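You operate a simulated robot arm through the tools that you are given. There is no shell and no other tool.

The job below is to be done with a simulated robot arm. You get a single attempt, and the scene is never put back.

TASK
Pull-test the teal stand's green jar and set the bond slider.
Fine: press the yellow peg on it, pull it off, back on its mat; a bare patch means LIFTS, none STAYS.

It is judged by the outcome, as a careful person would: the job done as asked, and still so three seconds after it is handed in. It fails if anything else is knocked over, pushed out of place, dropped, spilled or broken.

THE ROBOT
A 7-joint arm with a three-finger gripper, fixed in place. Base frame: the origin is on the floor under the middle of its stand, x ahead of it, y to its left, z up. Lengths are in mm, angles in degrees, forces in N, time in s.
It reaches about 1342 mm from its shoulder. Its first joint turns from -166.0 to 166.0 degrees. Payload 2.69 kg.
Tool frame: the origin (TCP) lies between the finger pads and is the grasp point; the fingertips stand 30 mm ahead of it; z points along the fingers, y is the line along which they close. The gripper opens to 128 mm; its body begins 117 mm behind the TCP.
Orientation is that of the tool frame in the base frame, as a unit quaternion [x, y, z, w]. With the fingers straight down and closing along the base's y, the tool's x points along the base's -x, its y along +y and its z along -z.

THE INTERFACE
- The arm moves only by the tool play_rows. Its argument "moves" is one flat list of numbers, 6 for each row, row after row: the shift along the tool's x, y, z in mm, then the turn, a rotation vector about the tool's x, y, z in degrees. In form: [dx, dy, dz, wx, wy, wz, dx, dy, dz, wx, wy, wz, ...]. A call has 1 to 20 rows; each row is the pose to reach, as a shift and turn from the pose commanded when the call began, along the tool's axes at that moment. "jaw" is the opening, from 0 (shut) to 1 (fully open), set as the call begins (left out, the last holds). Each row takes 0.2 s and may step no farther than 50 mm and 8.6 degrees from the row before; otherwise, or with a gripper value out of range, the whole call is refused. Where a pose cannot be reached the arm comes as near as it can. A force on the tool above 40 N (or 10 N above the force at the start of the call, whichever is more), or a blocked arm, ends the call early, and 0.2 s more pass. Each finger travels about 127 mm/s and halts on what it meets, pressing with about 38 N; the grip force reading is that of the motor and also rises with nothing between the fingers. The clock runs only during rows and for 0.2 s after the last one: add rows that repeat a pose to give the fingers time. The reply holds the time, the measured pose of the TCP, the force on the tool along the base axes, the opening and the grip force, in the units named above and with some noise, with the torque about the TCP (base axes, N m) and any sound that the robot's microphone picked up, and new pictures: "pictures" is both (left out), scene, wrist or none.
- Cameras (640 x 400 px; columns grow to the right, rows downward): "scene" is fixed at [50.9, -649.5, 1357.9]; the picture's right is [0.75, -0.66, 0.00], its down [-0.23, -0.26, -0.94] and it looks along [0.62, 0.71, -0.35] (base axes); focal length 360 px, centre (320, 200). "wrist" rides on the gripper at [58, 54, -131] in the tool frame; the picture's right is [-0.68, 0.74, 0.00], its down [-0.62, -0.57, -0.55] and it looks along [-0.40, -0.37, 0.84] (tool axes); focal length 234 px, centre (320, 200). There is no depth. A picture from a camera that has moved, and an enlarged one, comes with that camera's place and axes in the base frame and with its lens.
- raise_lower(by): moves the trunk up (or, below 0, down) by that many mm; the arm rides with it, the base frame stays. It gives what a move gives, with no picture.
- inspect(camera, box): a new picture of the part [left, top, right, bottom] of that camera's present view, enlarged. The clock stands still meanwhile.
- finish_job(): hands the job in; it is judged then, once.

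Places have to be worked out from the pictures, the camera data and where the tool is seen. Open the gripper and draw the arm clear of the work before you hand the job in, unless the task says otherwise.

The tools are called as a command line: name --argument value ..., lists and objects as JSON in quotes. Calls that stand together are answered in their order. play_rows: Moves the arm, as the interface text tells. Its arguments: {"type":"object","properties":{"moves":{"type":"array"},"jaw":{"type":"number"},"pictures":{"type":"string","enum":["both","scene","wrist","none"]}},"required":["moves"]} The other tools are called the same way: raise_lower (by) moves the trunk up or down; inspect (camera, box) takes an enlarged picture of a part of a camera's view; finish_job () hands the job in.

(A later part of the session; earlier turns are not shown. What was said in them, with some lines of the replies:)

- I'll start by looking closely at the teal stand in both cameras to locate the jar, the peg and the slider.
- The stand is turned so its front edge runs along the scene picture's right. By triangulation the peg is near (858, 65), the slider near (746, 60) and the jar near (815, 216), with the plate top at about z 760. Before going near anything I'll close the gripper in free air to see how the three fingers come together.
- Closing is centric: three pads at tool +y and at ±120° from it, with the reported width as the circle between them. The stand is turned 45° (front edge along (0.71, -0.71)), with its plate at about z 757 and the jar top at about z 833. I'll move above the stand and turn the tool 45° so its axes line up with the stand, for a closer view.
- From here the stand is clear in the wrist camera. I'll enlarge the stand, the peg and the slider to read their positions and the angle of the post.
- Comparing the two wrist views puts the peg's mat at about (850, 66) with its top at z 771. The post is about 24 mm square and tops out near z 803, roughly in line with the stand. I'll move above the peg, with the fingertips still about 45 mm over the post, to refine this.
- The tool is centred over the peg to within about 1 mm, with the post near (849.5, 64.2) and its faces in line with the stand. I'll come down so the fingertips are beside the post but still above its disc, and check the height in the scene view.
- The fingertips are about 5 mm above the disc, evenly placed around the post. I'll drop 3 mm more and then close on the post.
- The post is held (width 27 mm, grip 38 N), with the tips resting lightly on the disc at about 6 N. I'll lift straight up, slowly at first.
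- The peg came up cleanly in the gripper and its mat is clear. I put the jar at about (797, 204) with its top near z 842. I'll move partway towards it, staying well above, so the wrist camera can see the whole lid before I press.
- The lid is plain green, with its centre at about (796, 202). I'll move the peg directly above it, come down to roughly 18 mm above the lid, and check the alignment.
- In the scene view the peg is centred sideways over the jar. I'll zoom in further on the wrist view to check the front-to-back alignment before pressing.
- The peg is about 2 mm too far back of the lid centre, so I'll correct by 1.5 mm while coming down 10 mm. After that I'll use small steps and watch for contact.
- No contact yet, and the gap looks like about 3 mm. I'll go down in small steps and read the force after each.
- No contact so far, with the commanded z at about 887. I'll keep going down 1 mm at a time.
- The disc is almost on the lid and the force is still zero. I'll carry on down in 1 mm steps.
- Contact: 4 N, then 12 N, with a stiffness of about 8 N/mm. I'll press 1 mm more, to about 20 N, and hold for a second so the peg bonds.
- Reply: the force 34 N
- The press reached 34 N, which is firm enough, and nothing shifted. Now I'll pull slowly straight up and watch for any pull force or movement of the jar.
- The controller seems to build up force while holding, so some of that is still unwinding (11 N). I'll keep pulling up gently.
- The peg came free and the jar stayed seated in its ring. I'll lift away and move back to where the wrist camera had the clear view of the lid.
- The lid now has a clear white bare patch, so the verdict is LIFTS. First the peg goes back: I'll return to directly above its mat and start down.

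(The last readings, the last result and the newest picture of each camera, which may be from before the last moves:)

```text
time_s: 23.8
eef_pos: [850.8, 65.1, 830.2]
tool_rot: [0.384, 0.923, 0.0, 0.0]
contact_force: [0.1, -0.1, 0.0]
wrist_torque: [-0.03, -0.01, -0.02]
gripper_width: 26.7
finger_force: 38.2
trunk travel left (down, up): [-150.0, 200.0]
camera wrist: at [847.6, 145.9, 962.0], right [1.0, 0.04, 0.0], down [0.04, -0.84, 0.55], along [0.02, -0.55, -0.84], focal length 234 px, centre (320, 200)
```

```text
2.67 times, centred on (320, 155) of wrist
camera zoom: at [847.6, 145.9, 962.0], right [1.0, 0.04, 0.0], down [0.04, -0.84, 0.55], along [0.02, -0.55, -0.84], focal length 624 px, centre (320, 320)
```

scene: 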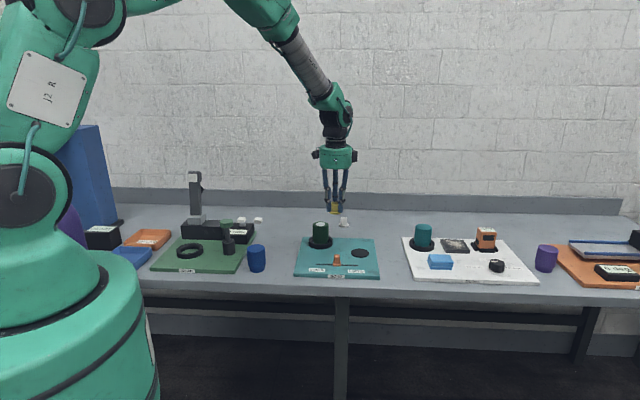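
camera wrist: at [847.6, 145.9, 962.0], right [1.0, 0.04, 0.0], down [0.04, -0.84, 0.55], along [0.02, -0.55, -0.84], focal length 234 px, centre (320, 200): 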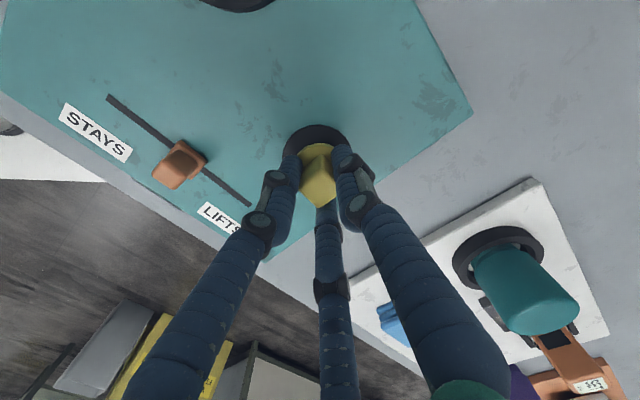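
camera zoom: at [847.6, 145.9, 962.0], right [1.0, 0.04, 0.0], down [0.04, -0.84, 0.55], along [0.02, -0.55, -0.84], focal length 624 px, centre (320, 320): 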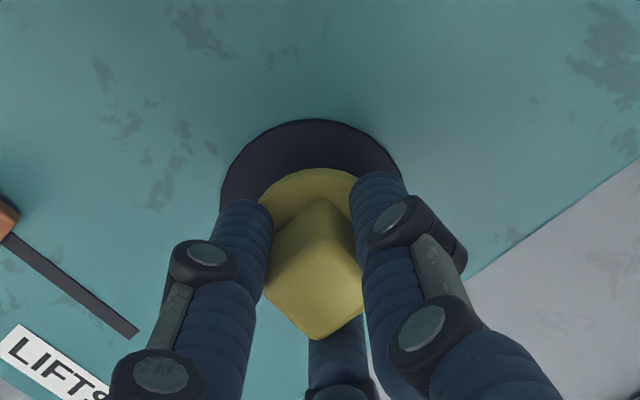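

The peg is well centred over the mat with no force. I'll go down to just above it, then use small steps until it touches.

play_rows --moves '[-0.5, 0, 5, 0, 0, 0, -1, 0, 10, 0, 0, 0, -1, 0, 13, 0, 0, 0, -1, 0, 13, 0, 0, 0]' --pictures "none"

play_rows --moves '[0, 0, 1, 0, 0, 0, 0, 0, 2, 0, 0, 0]' --pictures "none"

inspect --camera "scene" --box '[325, 215, 397, 270]'

```text
time_s: 24.8
eef_pos: [850.7, 65.4, 816.5]
tool_rot: [0.383, 0.924, 0.001, 0.0]
contact_force: [0.9, -0.9, -0.3]
wrist_torque: [0.0, 0.01, -0.02]
gripper_width: 26.6
finger_force: 37.9
trunk travel left (down, up): [-150.0, 200.0]
```

```text
time_s: 25.4
eef_pos: [851.1, 63.7, 815.4]
tool_rot: [0.383, 0.924, 0.0, 0.0]
contact_force: [1.1, -0.6, 0.2]
wrist_torque: [-0.01, -0.01, -0.01]
gripper_width: 26.9
finger_force: 38.3
trunk travel left (down, up): [-150.0, 200.0]
```

```text
7.27 times, centred on (361, 242) of scene
camera zoom: at [50.9, -649.5, 1357.9], right [0.75, -0.66, 0.0], down [-0.23, -0.26, -0.94], along [0.62, 0.71, -0.35], focal length 2618 px, centre (22, -109)
```

zoom: 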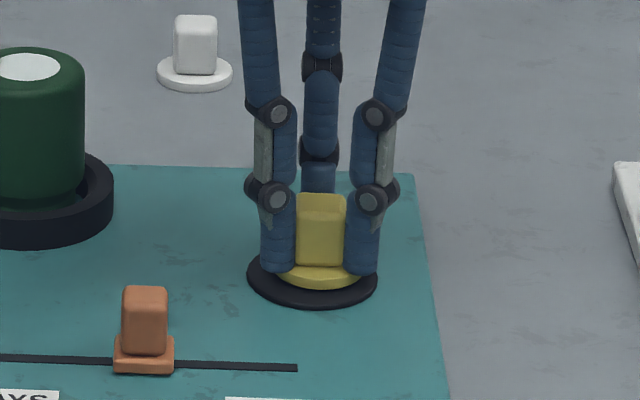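

My last sideways nudge went the wrong way, leaving the peg about 2.5 mm right of the mat centre. It isn't touching yet, so I'll correct that and then lower the last bit.

play_rows --moves '[1.2, 0, -1, 0, 0, 0, 2.5, 0, -1, 0, 0, 0, 2.5, 0, 0, 0, 0, 0, 2.5, 0, 1, 0, 0, 0, 2.5, 0, 1, 0, 0, 0]' --pictures "none"

play_rows --moves '[0, 0, 1, 0, 0, 0, 0, 0, 1, 0, 0, 0]' --pictures "none"

inspect --camera "scene" --box '[325, 215, 397, 270]'

```text
time_s: 26.6
eef_pos: [851.3, 64.4, 814.6]
tool_rot: [0.382, 0.924, 0.0, 0.0]
contact_force: [0.7, -0.6, -0.6]
wrist_torque: [0.03, 0.0, 0.03]
gripper_width: 27.0
finger_force: 38.2
trunk travel left (down, up): [-150.0, 200.0]
```

```text
time_s: 27.2
eef_pos: [850.1, 66.2, 814.5]
tool_rot: [0.384, 0.923, -0.001, 0.0]
contact_force: [1.2, -2.1, 4.6]
wrist_torque: [-0.03, 0.0, -0.02]
gripper_width: 26.4
finger_force: 37.9
trunk travel left (down, up): [-150.0, 200.0]
```

```text
7.27 times, centred on (361, 242) of scene
camera zoom: at [50.9, -649.5, 1357.9], right [0.75, -0.66, 0.0], down [-0.23, -0.26, -0.94], along [0.62, 0.71, -0.35], focal length 2618 px, centre (22, -109)
```

zoom: 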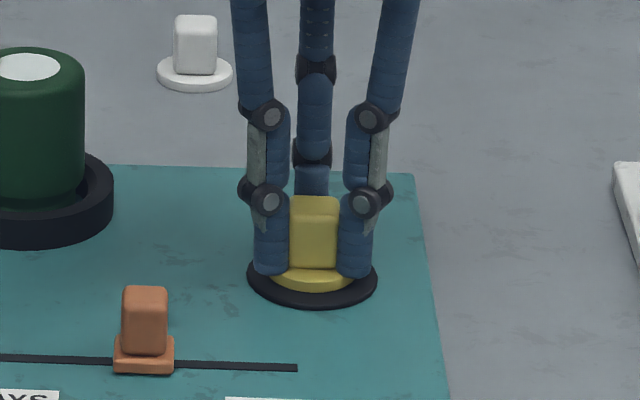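

The peg is down on the mat, centred, with about 5 N of contact. I'll open the fingers to let go of it.

play_rows --moves '[0, 0, 0, 0, 0, 0, 0, 0, 0, 0, 0, 0, 0, 0, 0, 0, 0, 0]' --jaw 0.45 --pictures "none"

inspect --camera "scene" --box '[325, 215, 397, 270]'

inspect --camera "wrist" --box '[240, 80, 400, 230]'

```text
time_s: 28.0
eef_pos: [848.9, 66.2, 814.3]
tool_rot: [0.383, 0.924, -0.001, 0.0]
contact_force: [0.2, 0.5, 0.5]
wrist_torque: [-0.03, 0.01, 0.0]
gripper_width: 57.5
finger_force: 0.0
trunk travel left (down, up): [-150.0, 200.0]
```

```text
7.27 times, centred on (361, 242) of scene
camera zoom: at [50.9, -649.5, 1357.9], right [0.75, -0.66, 0.0], down [-0.23, -0.26, -0.94], along [0.62, 0.71, -0.35], focal length 2618 px, centre (22, -109)
```

zoom: 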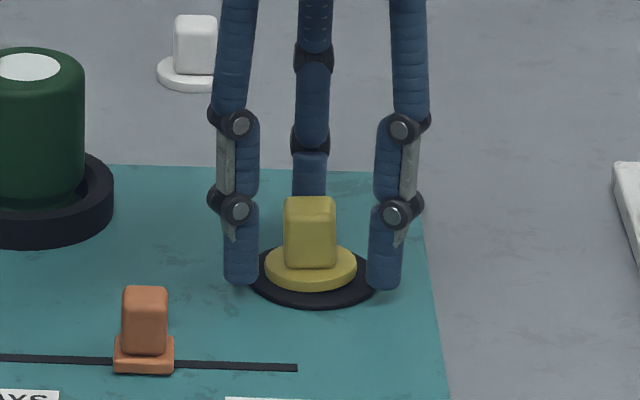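

```text
2.67 times, centred on (320, 155) of wrist
camera zoom: at [846.5, 146.5, 944.7], right [1.0, 0.04, 0.0], down [0.04, -0.84, 0.55], along [0.02, -0.55, -0.84], focal length 624 px, centre (320, 320)
```

zoom: 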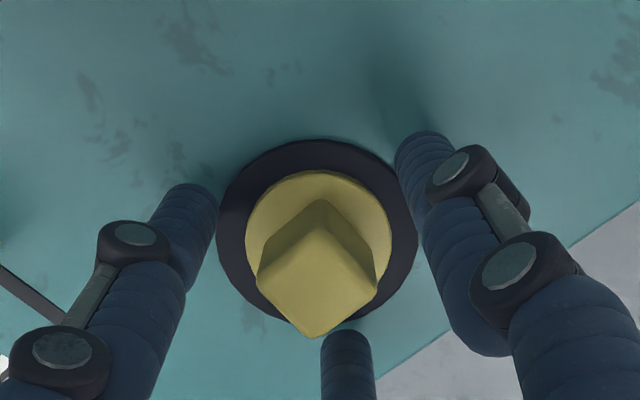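

The peg sits centred on its mat and is released. I'll raise the tool clear and move above the slider knob, which I put at about (737, 59).

play_rows --moves '[0, 0, -15, 0, 0, 0, 0, 0, -35, 0, 0, 0, 0, 0, -65, 0, 0, 0, 19, -21, -65, 0, 0, 0, 38, -42, -65, 0, 0, 0, 57, -63, -65, 0, 0, 0, 74.9, -82.9, -65, 0, 0, 0, 74.9, -82.9, -65, 0, 0, 0]' --pictures "both"

inspect --camera "wrist" --box '[240, 60, 400, 210]'

inspect --camera "scene" --box '[290, 205, 390, 285]'

```text
time_s: 29.8
eef_pos: [737.1, 56.1, 878.4]
tool_rot: [0.383, 0.924, 0.0, 0.0]
contact_force: [0.4, -0.4, 0.0]
wrist_torque: [-0.04, -0.01, 0.03]
gripper_width: 57.5
finger_force: 0.0
trunk travel left (down, up): [-150.0, 200.0]
camera wrist: at [734.6, 136.9, 1009.6], right [1.0, 0.04, 0.0], down [0.04, -0.84, 0.55], along [0.02, -0.55, -0.84], focal length 234 px, centre (320, 200)
```

scene: 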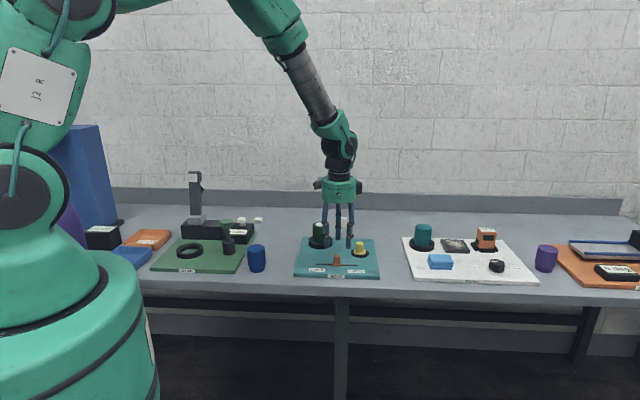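
wrist: 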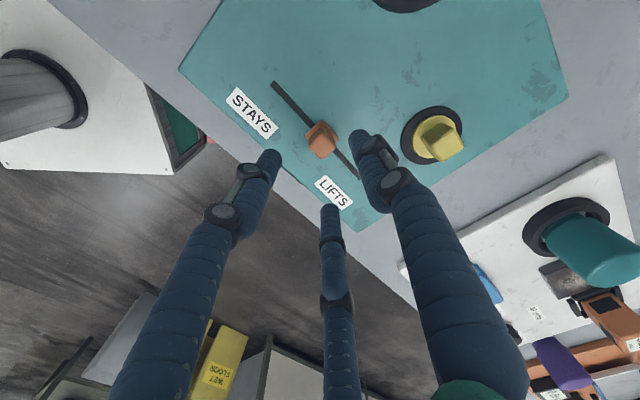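

```text
2.67 times, centred on (320, 135) of wrist
camera zoom: at [734.6, 136.9, 1009.6], right [1.0, 0.04, 0.0], down [0.04, -0.84, 0.55], along [0.02, -0.55, -0.84], focal length 624 px, centre (320, 373)
```

zoom: 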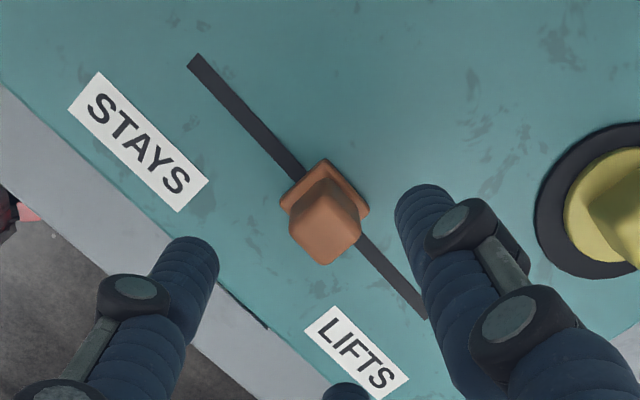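

```text
5.00 times, centred on (340, 245) of scene
camera zoom: at [50.9, -649.5, 1357.9], right [0.75, -0.66, 0.0], down [-0.23, -0.26, -0.94], along [0.62, 0.71, -0.35], focal length 1800 px, centre (220, -25)
```

zoom: 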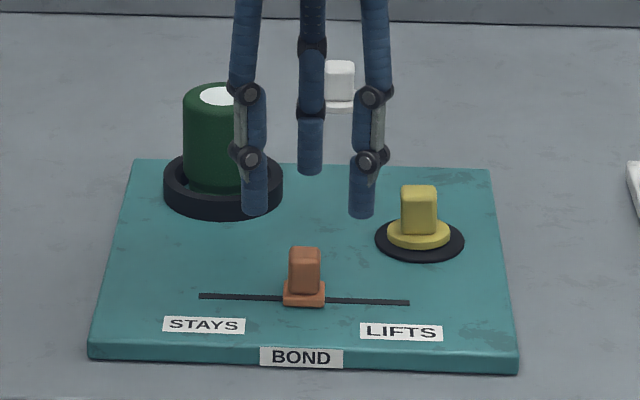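

The peg stands properly on its mat. The knob is a few mm back of the tool centre, so I'll correct part of that while coming down to about the height of the knob's top, then check again.

play_rows --moves '[1, 2, 12, 0, 0, 0, 1, 2, 24, 0, 0, 0, 1, 2, 36, 0, 0, 0, 1, 2, 42, 0, 0, 0, 1, 2, 42, 0, 0, 0, 1, 2, 42, 0, 0, 0]' --pictures "none"

inspect --camera "wrist" --box '[250, 80, 390, 210]'

inspect --camera "scene" --box '[300, 220, 372, 275]'

```text
time_s: 31.2
eef_pos: [738.9, 61.5, 835.3]
tool_rot: [0.382, 0.924, -0.001, 0.0]
contact_force: [0.5, 1.0, -0.2]
wrist_torque: [0.0, -0.01, -0.01]
gripper_width: 57.8
finger_force: 0.2
trunk travel left (down, up): [-150.0, 200.0]
```

```text
3.08 times, centred on (320, 145) of wrist
camera zoom: at [735.6, 142.1, 967.3], right [1.0, 0.04, 0.0], down [0.04, -0.84, 0.55], along [0.02, -0.55, -0.84], focal length 720 px, centre (320, 369)
```

zoom: 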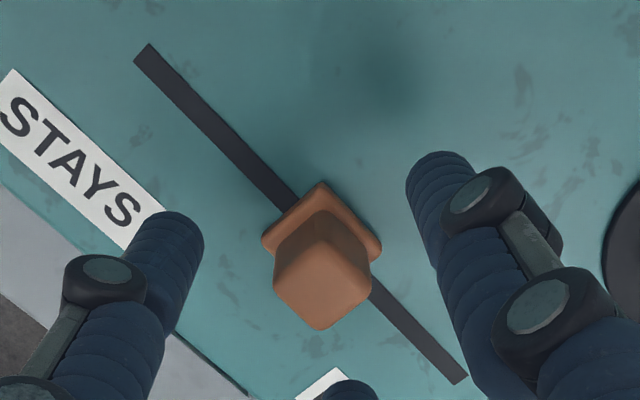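

```text
7.27 times, centred on (336, 248) of scene
camera zoom: at [50.9, -649.5, 1357.9], right [0.75, -0.66, 0.0], down [-0.23, -0.26, -0.94], along [0.62, 0.71, -0.35], focal length 2618 px, centre (204, -146)
```

zoom: 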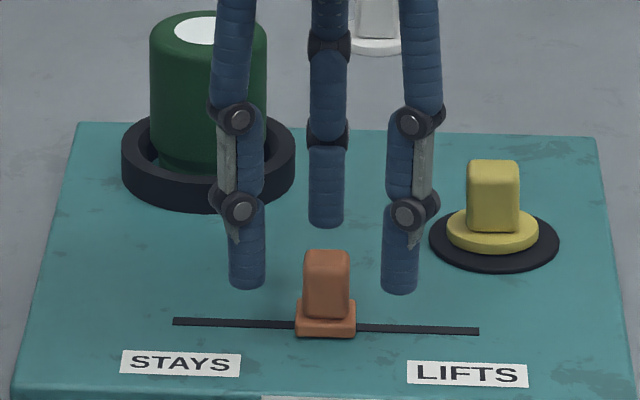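

Both views agree the knob is about 2 mm to the tool's right and level front to back. I'll correct that, come down so the tips straddle the knob above its base block, and close on it.

play_rows --moves '[-2, -0.5, 7, 0, 0, 0, -2, -0.5, 14, 0, 0, 0, -2, -0.5, 20, 0, 0, 0, -2, -0.5, 20, 0, 0, 0, -2, -0.5, 20, 0, 0, 0]' --pictures "none"

inspect --camera "wrist" --box '[250, 80, 390, 210]'

inspect --camera "scene" --box '[300, 220, 372, 275]'

```text
time_s: 32.4
eef_pos: [738.1, 58.4, 814.5]
tool_rot: [0.383, 0.924, 0.0, 0.0]
contact_force: [0.5, 0.8, 0.3]
wrist_torque: [0.01, -0.02, 0.01]
gripper_width: 57.7
finger_force: 0.2
trunk travel left (down, up): [-150.0, 200.0]
```

```text
3.08 times, centred on (320, 145) of wrist
camera zoom: at [736.6, 140.1, 946.4], right [1.0, 0.04, 0.0], down [0.04, -0.84, 0.55], along [0.02, -0.55, -0.84], focal length 720 px, centre (320, 369)
```

zoom: 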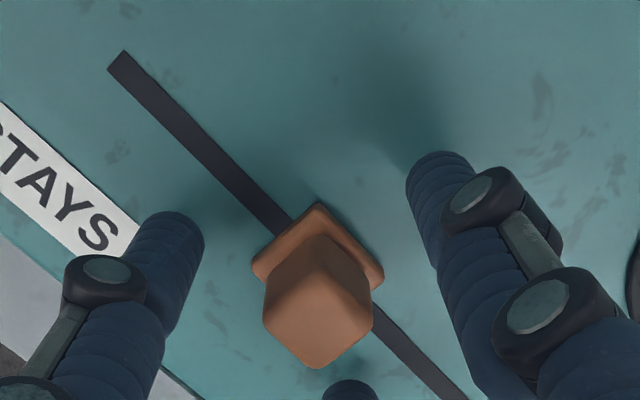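

```text
7.27 times, centred on (336, 248) of scene
camera zoom: at [50.9, -649.5, 1357.9], right [0.75, -0.66, 0.0], down [-0.23, -0.26, -0.94], along [0.62, 0.71, -0.35], focal length 2618 px, centre (204, -146)
```

zoom: 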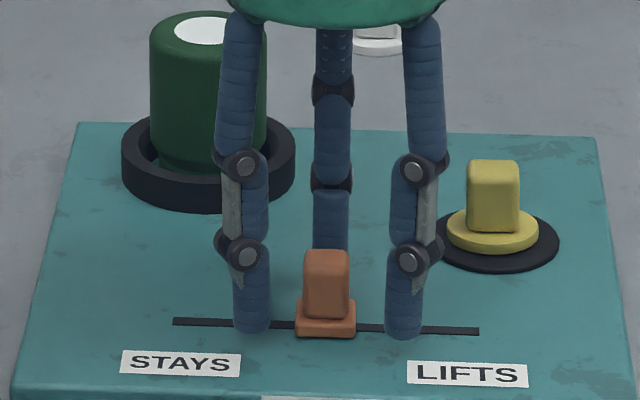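

The fingers are now evenly placed around the knob, so I'll close on it.

play_rows --moves '[0, 0, 0, 0, 0, 0, 0, 0, 0, 0, 0, 0, 0, 0, 0, 0, 0, 0, 0, 0, 0, 0, 0, 0]' --jaw 0.0 --pictures "none"

inspect --camera "scene" --box '[300, 220, 372, 275]'

```text
time_s: 33.4
eef_pos: [739.2, 59.7, 815.8]
tool_rot: [0.383, 0.924, -0.001, 0.0]
contact_force: [-1.7, -1.6, 0.3]
wrist_torque: [-0.05, 0.16, 0.0]
gripper_width: 23.7
finger_force: 38.0
trunk travel left (down, up): [-150.0, 200.0]
```

```text
7.27 times, centred on (336, 248) of scene
camera zoom: at [50.9, -649.5, 1357.9], right [0.75, -0.66, 0.0], down [-0.23, -0.26, -0.94], along [0.62, 0.71, -0.35], focal length 2618 px, centre (204, -146)
```

zoom: 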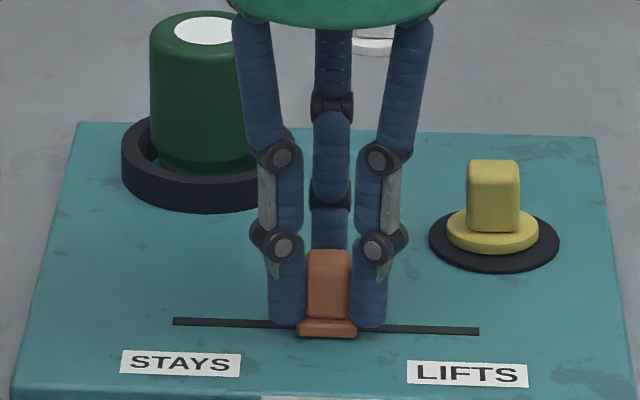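

The knob is held with little side force. I'll slide it along the slot toward LIFTS, which is the tool's -x, checking the force on the way.

play_rows --moves '[-4, 0, 0, 0, 0, 0, -8, 0, 0, 0, 0, 0, -14, 0, 0, 0, 0, 0, -20, 0, 0, 0, 0, 0, -26, 0, 0, 0, 0, 0, -32, 0, 0, 0, 0, 0]' --pictures "none"

inspect --camera "scene" --box '[300, 220, 372, 275]'

```text
time_s: 34.8
eef_pos: [761.4, 37.7, 814.1]
tool_rot: [0.383, 0.924, 0.0, -0.002]
contact_force: [-14.6, -15.3, -8.2]
wrist_torque: [-0.43, 0.39, -0.02]
gripper_width: 23.9
finger_force: 37.8
trunk travel left (down, up): [-150.0, 200.0]
```

```text
7.27 times, centred on (336, 248) of scene
camera zoom: at [50.9, -649.5, 1357.9], right [0.75, -0.66, 0.0], down [-0.23, -0.26, -0.94], along [0.62, 0.71, -0.35], focal length 2618 px, centre (204, -146)
```

zoom: 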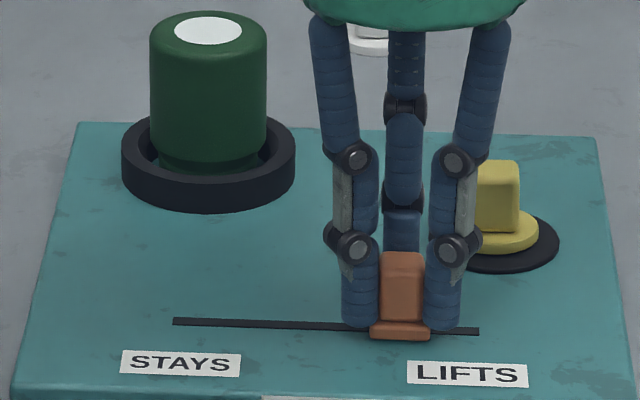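

The knob has moved about 31 mm. A sideways force of about 21 N has built up across the slot, so I'll ease the tool 2 mm that way while sliding a little further.

play_rows --moves '[0, -1, 0.5, 0, 0, 0, -2, -2, 1, 0, 0, 0, -5, -2, 1, 0, 0, 0, -8, -2, 1, 0, 0, 0, -8, -2, 1, 0, 0, 0]' --pictures "none"

inspect --camera "scene" --box '[300, 220, 372, 275]'

```text
time_s: 36.0
eef_pos: [768.7, 31.4, 814.8]
tool_rot: [0.383, 0.924, 0.001, 0.0]
contact_force: [0.2, 1.4, -18.1]
wrist_torque: [0.33, -0.45, 0.01]
gripper_width: 24.1
finger_force: 38.2
trunk travel left (down, up): [-150.0, 200.0]
```

```text
7.27 times, centred on (336, 248) of scene
camera zoom: at [50.9, -649.5, 1357.9], right [0.75, -0.66, 0.0], down [-0.23, -0.26, -0.94], along [0.62, 0.71, -0.35], focal length 2618 px, centre (204, -146)
```

zoom: 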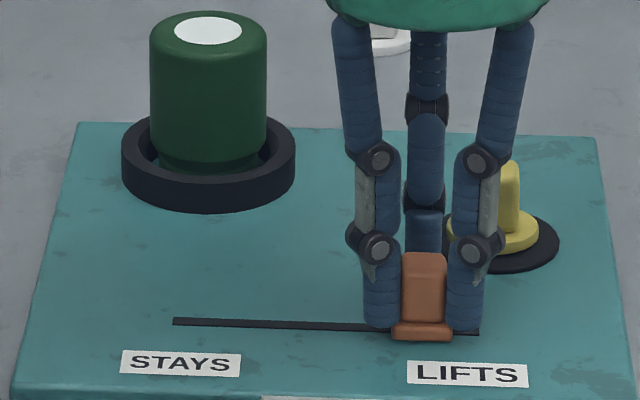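

The side force is gone and the knob is at about 41 mm of travel. There is 18 N of upward pull on it, so I'll lower the tool 2 mm to relax that and keep sliding towards the end.

play_rows --moves '[0, 0, 1, 0, 0, 0, -2, 0, 2, 0, 0, 0, -4, 0, 2, 0, 0, 0, -6, 0, 2, 0, 0, 0]' --pictures "none"

inspect --camera "scene" --box '[300, 220, 372, 275]'

```text
time_s: 37.0
eef_pos: [773.2, 25.6, 815.1]
tool_rot: [0.383, 0.924, 0.001, 0.001]
contact_force: [4.6, 4.2, 3.6]
wrist_torque: [0.0, -0.17, 0.02]
gripper_width: 24.0
finger_force: 38.1
trunk travel left (down, up): [-150.0, 200.0]
```

```text
7.27 times, centred on (336, 248) of scene
camera zoom: at [50.9, -649.5, 1357.9], right [0.75, -0.66, 0.0], down [-0.23, -0.26, -0.94], along [0.62, 0.71, -0.35], focal length 2618 px, centre (204, -146)
```

zoom: 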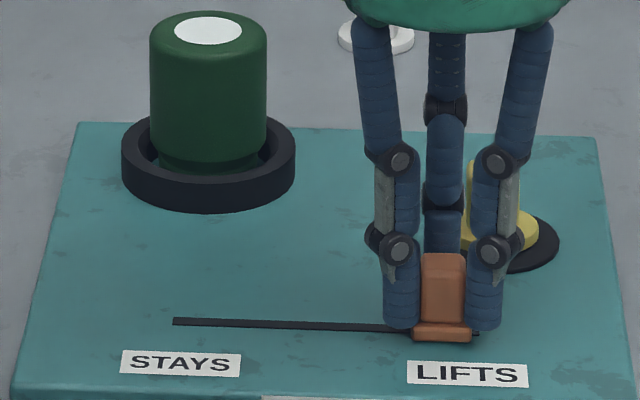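

The knob is well over LIFTS now, with its base nearly at the slot's end and no end-stop force. I'll push gently a few mm more to find the stop.

play_rows --moves '[-1, 0, -0.5, 0, 0, 0, -2, 0, -0.5, 0, 0, 0, -3, 0, -0.5, 0, 0, 0, -4, 0, -0.5, 0, 0, 0]' --pictures "none"

inspect --camera "scene" --box '[300, 220, 372, 275]'

```text
time_s: 38.0
eef_pos: [774.3, 24.5, 815.2]
tool_rot: [0.383, 0.924, 0.0, 0.001]
contact_force: [13.0, 12.7, 13.3]
wrist_torque: [0.25, -0.08, -0.03]
gripper_width: 23.5
finger_force: 38.3
trunk travel left (down, up): [-150.0, 200.0]
```

```text
7.27 times, centred on (336, 248) of scene
camera zoom: at [50.9, -649.5, 1357.9], right [0.75, -0.66, 0.0], down [-0.23, -0.26, -0.94], along [0.62, 0.71, -0.35], focal length 2618 px, centre (204, -146)
```

zoom: 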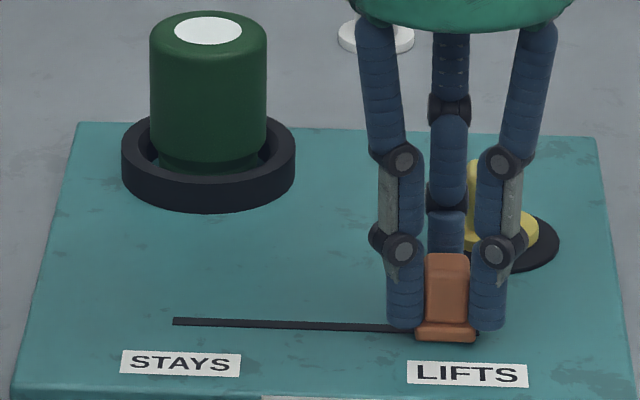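

Still no end stop along the slot, but the sideways force has swung the other way (18 N) and there's 13 N downward. I'll ease both by 1 mm and slide a little further.

play_rows --moves '[0, 0.7, -1, 0, 0, 0, 0, 1, -1.5, 0, 0, 0, -2, 1, -1.5, 0, 0, 0, -4, 1, -1.5, 0, 0, 0]' --pictures "none"

inspect --camera "scene" --box '[300, 220, 372, 275]'

```text
time_s: 39.0
eef_pos: [777.3, 21.1, 814.5]
tool_rot: [0.383, 0.924, 0.0, -0.001]
contact_force: [0.1, -0.2, 10.8]
wrist_torque: [-0.17, 0.18, 0.04]
gripper_width: 23.6
finger_force: 38.3
trunk travel left (down, up): [-150.0, 200.0]
```

```text
7.27 times, centred on (336, 248) of scene
camera zoom: at [50.9, -649.5, 1357.9], right [0.75, -0.66, 0.0], down [-0.23, -0.26, -0.94], along [0.62, 0.71, -0.35], focal length 2618 px, centre (204, -146)
```

zoom: 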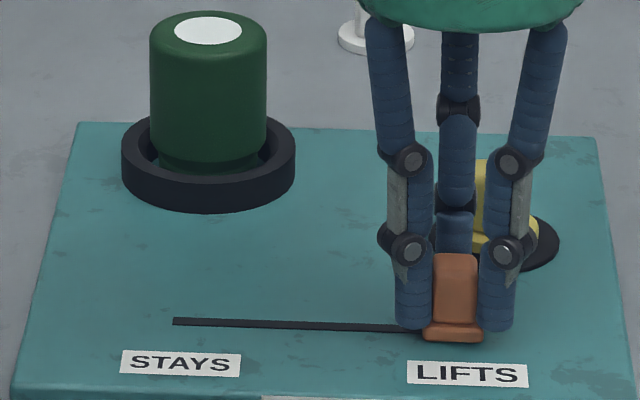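

The base now covers the slot's end, at about 54 mm of travel, and there is still no stop force. I'll continue gently until it stops.

play_rows --moves '[-1, 0, -0.5, 0, 0, 0, -2, 0, -1, 0, 0, 0, -3, 0, -1, 0, 0, 0, -4, 0, -1, 0, 0, 0]' --pictures "none"

inspect --camera "scene" --box '[300, 220, 372, 275]'

```text
time_s: 40.0
eef_pos: [780.2, 19.0, 814.4]
tool_rot: [0.383, 0.924, -0.001, -0.001]
contact_force: [3.6, 1.0, -11.1]
wrist_torque: [0.2, -0.21, 0.09]
gripper_width: 23.8
finger_force: 37.4
trunk travel left (down, up): [-150.0, 200.0]
```

```text
7.27 times, centred on (336, 248) of scene
camera zoom: at [50.9, -649.5, 1357.9], right [0.75, -0.66, 0.0], down [-0.23, -0.26, -0.94], along [0.62, 0.71, -0.35], focal length 2618 px, centre (204, -146)
```

zoom: 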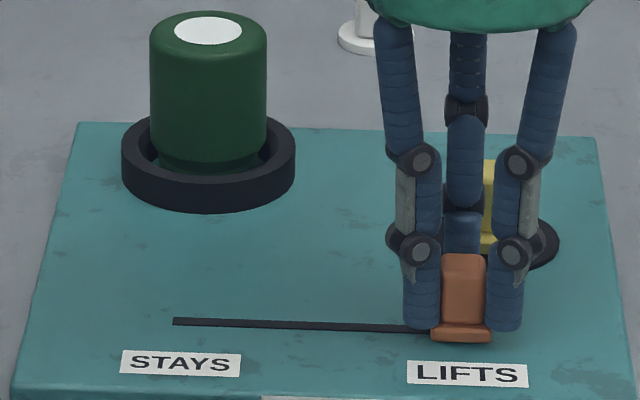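

It's at about 57 mm of travel, with only about 2 N along the slot. I'll try one more small push to see whether it meets a stop.

play_rows --moves '[-1, 0, 0.5, 0, 0, 0, -2, 0, 0.7, 0, 0, 0, -3, 0, 0.7, 0, 0, 0, -4, 0, 0.7, 0, 0, 0]' --pictures "none"

inspect --camera "scene" --box '[300, 220, 372, 275]'

```text
time_s: 41.0
eef_pos: [781.3, 17.6, 814.3]
tool_rot: [0.382, 0.924, -0.002, 0.0]
contact_force: [-4.4, 11.1, -5.0]
wrist_torque: [0.18, 0.47, -0.13]
gripper_width: 23.9
finger_force: 38.0
trunk travel left (down, up): [-150.0, 200.0]
```

```text
7.27 times, centred on (336, 248) of scene
camera zoom: at [50.9, -649.5, 1357.9], right [0.75, -0.66, 0.0], down [-0.23, -0.26, -0.94], along [0.62, 0.71, -0.35], focal length 2618 px, centre (204, -146)
```

zoom: 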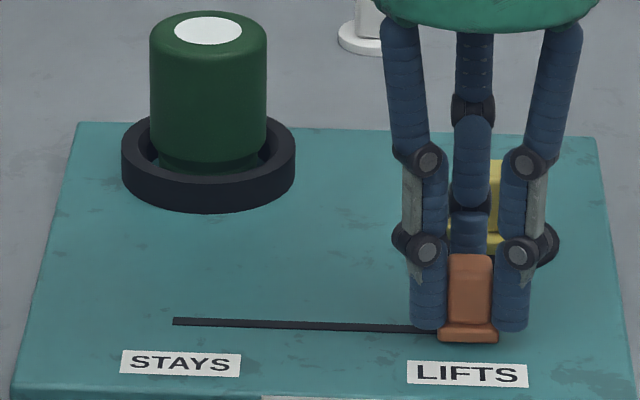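

There is now about 11 N against the motion, so the slider is at its LIFTS end stop after about 60 mm of travel. I'll ease off 1 mm so nothing springs, then open the fingers.

play_rows --moves '[0.7, 0, 0, 0, 0, 0, 1, 0, 0, 0, 0, 0]' --pictures "none"

play_rows --moves '[0, 0, 0, 0, 0, 0, 0, 0, 0, 0, 0, 0, 0, 0, 0, 0, 0, 0]' --jaw 0.42 --pictures "none"

inspect --camera "scene" --box '[300, 220, 372, 275]'

inspect --camera "wrist" --box '[230, 60, 410, 210]'

```text
time_s: 41.6
eef_pos: [782.5, 18.0, 815.6]
tool_rot: [0.382, 0.924, -0.001, 0.0]
contact_force: [-4.2, 7.7, -11.1]
wrist_torque: [0.31, -0.08, -0.07]
gripper_width: 23.9
finger_force: 37.6
trunk travel left (down, up): [-150.0, 200.0]
```

```text
time_s: 42.4
eef_pos: [781.6, 16.5, 816.4]
tool_rot: [0.382, 0.924, 0.001, 0.0]
contact_force: [-1.0, -0.4, -0.1]
wrist_torque: [-0.03, 0.0, 0.01]
gripper_width: 53.7
finger_force: 0.1
trunk travel left (down, up): [-150.0, 200.0]
```

```text
7.27 times, centred on (336, 248) of scene
camera zoom: at [50.9, -649.5, 1357.9], right [0.75, -0.66, 0.0], down [-0.23, -0.26, -0.94], along [0.62, 0.71, -0.35], focal length 2618 px, centre (204, -146)
```

zoom: 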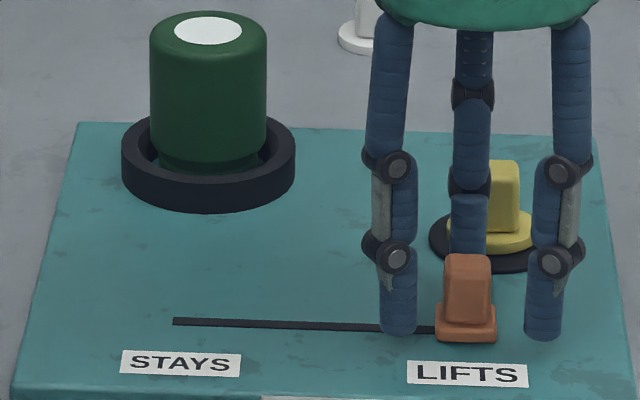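

```text
2.67 times, centred on (320, 135) of wrist
camera zoom: at [779.2, 97.5, 947.4], right [1.0, 0.04, 0.0], down [0.04, -0.84, 0.55], along [0.02, -0.55, -0.84], focal length 624 px, centre (320, 373)
```

zoom: 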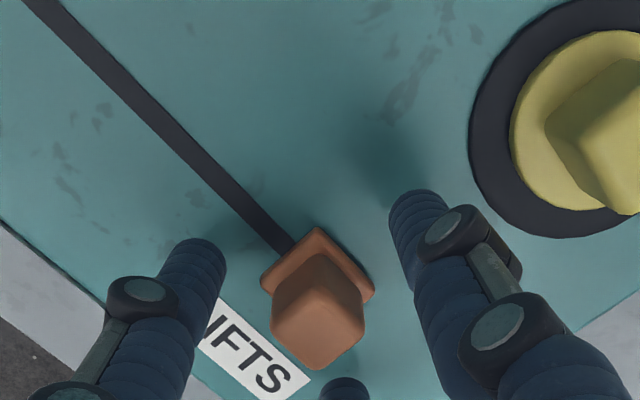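

The knob sits at the LIFTS end with the fingers clear of it and the peg untouched. I'll raise the arm straight up, then draw it back from the work.

play_rows --moves '[0, 0, -12, 0, 0, 0, 0, 0, -30, 0, 0, 0, 0, 0, -60, 0, 0, 0, 0, 0, -100, 0, 0, 0, 0, 0, -140, 0, 0, 0, 0, 0, -180, 0, 0, 0, 0, -30, -210, 0, 0, 0, 0, -65, -240, 0, 0, 0, 0, -100, -260, 0, 0, 0, 0, -140, -280, 0, 0, 0, 0, -140, -280, 0, 0, 0]' --pictures "both"

inspect --camera "scene" --box '[285, 210, 395, 285]'

inspect --camera "scene" --box '[60, 160, 400, 300]'

```text
time_s: 44.8
eef_pos: [682.0, -82.8, 1098.5]
tool_rot: [0.382, 0.924, 0.0, 0.0]
contact_force: [0.1, -0.7, -0.5]
wrist_torque: [0.0, 0.0, 0.01]
gripper_width: 53.6
finger_force: 0.0
trunk travel left (down, up): [-150.0, 200.0]
camera wrist: at [679.2, -2.6, 1230.6], right [1.0, 0.04, 0.0], down [0.04, -0.84, 0.55], along [0.02, -0.55, -0.84], focal length 234 px, centre (320, 200)
```

scene: 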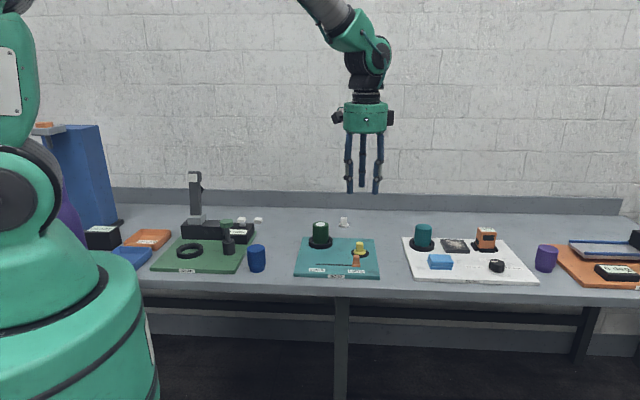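
wrist: 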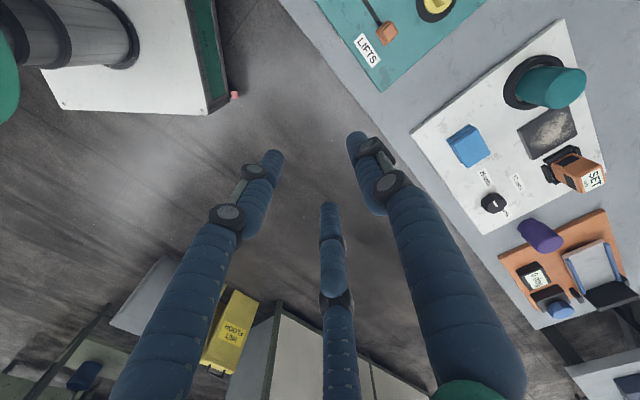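

```text
5.33 times, centred on (340, 248) of scene
camera zoom: at [50.9, -649.5, 1357.9], right [0.75, -0.66, 0.0], down [-0.23, -0.26, -0.94], along [0.62, 0.71, -0.35], focal length 1920 px, centre (213, -53)
```

zoom: 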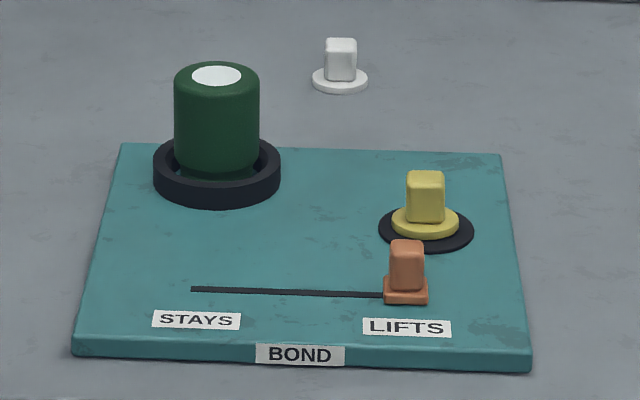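

```text
1.88 times, centred on (230, 230) of scene
camera zoom: at [50.9, -649.5, 1357.9], right [0.75, -0.66, 0.0], down [-0.23, -0.26, -0.94], along [0.62, 0.71, -0.35], focal length 678 px, centre (489, 144)
```

zoom: 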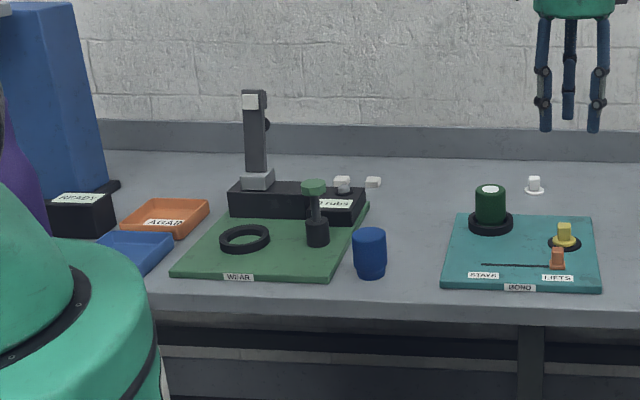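

Everything checks out: the jar is in its ring with the bare patch showing, the peg is centred on its mat, the slider is at LIFTS and nothing else has moved. I'll open the gripper fully before handing in.

play_rows --moves '[0, 0, 0, 0, 0, 0, 0, 0, 0, 0, 0, 0, 0, 0, 0, 0, 0, 0]' --jaw 1.0 --pictures "scene"

```text
time_s: 45.6
eef_pos: [682.4, -83.4, 1098.4]
tool_rot: [0.383, 0.924, 0.0, 0.0]
contact_force: [-0.1, 0.0, -0.5]
wrist_torque: [-0.02, -0.02, -0.01]
gripper_width: 127.9
finger_force: 0.0
trunk travel left (down, up): [-150.0, 200.0]
```

scene: 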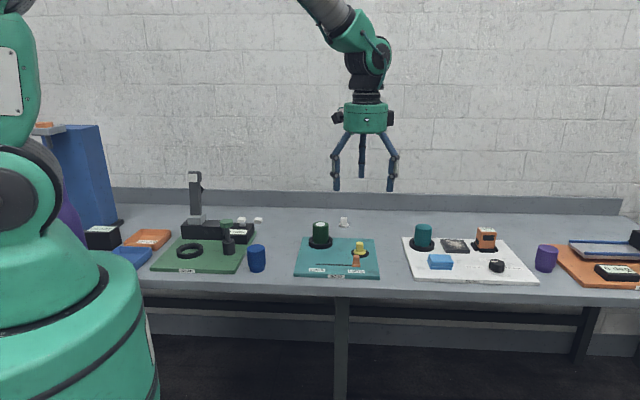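

The gripper is open and clear of the work, and the scene is steady, so I'm handing the job in.

finish_job

```text
The job is handed in.
```

I finished the pull test on the teal stand's green jar. It left a clear white bare patch on the lid, so I set the bond slider to **LIFTS**.

- **Pull test:** I pressed the yellow peg on the lid and then pulled it straight off. I aimed for about 20 N, but the force built up to 34 N while the arm held. The jar stayed seated in its ring.
- **Peg:** it is back on its black mat, centred and upright.
- **Slider:** I slid it until it met the end stop on the LIFTS side, about 60 mm from where it started.

In the last pictures nothing else on the bench looked moved. The arm was raised clear with the gripper open before I handed the job in.
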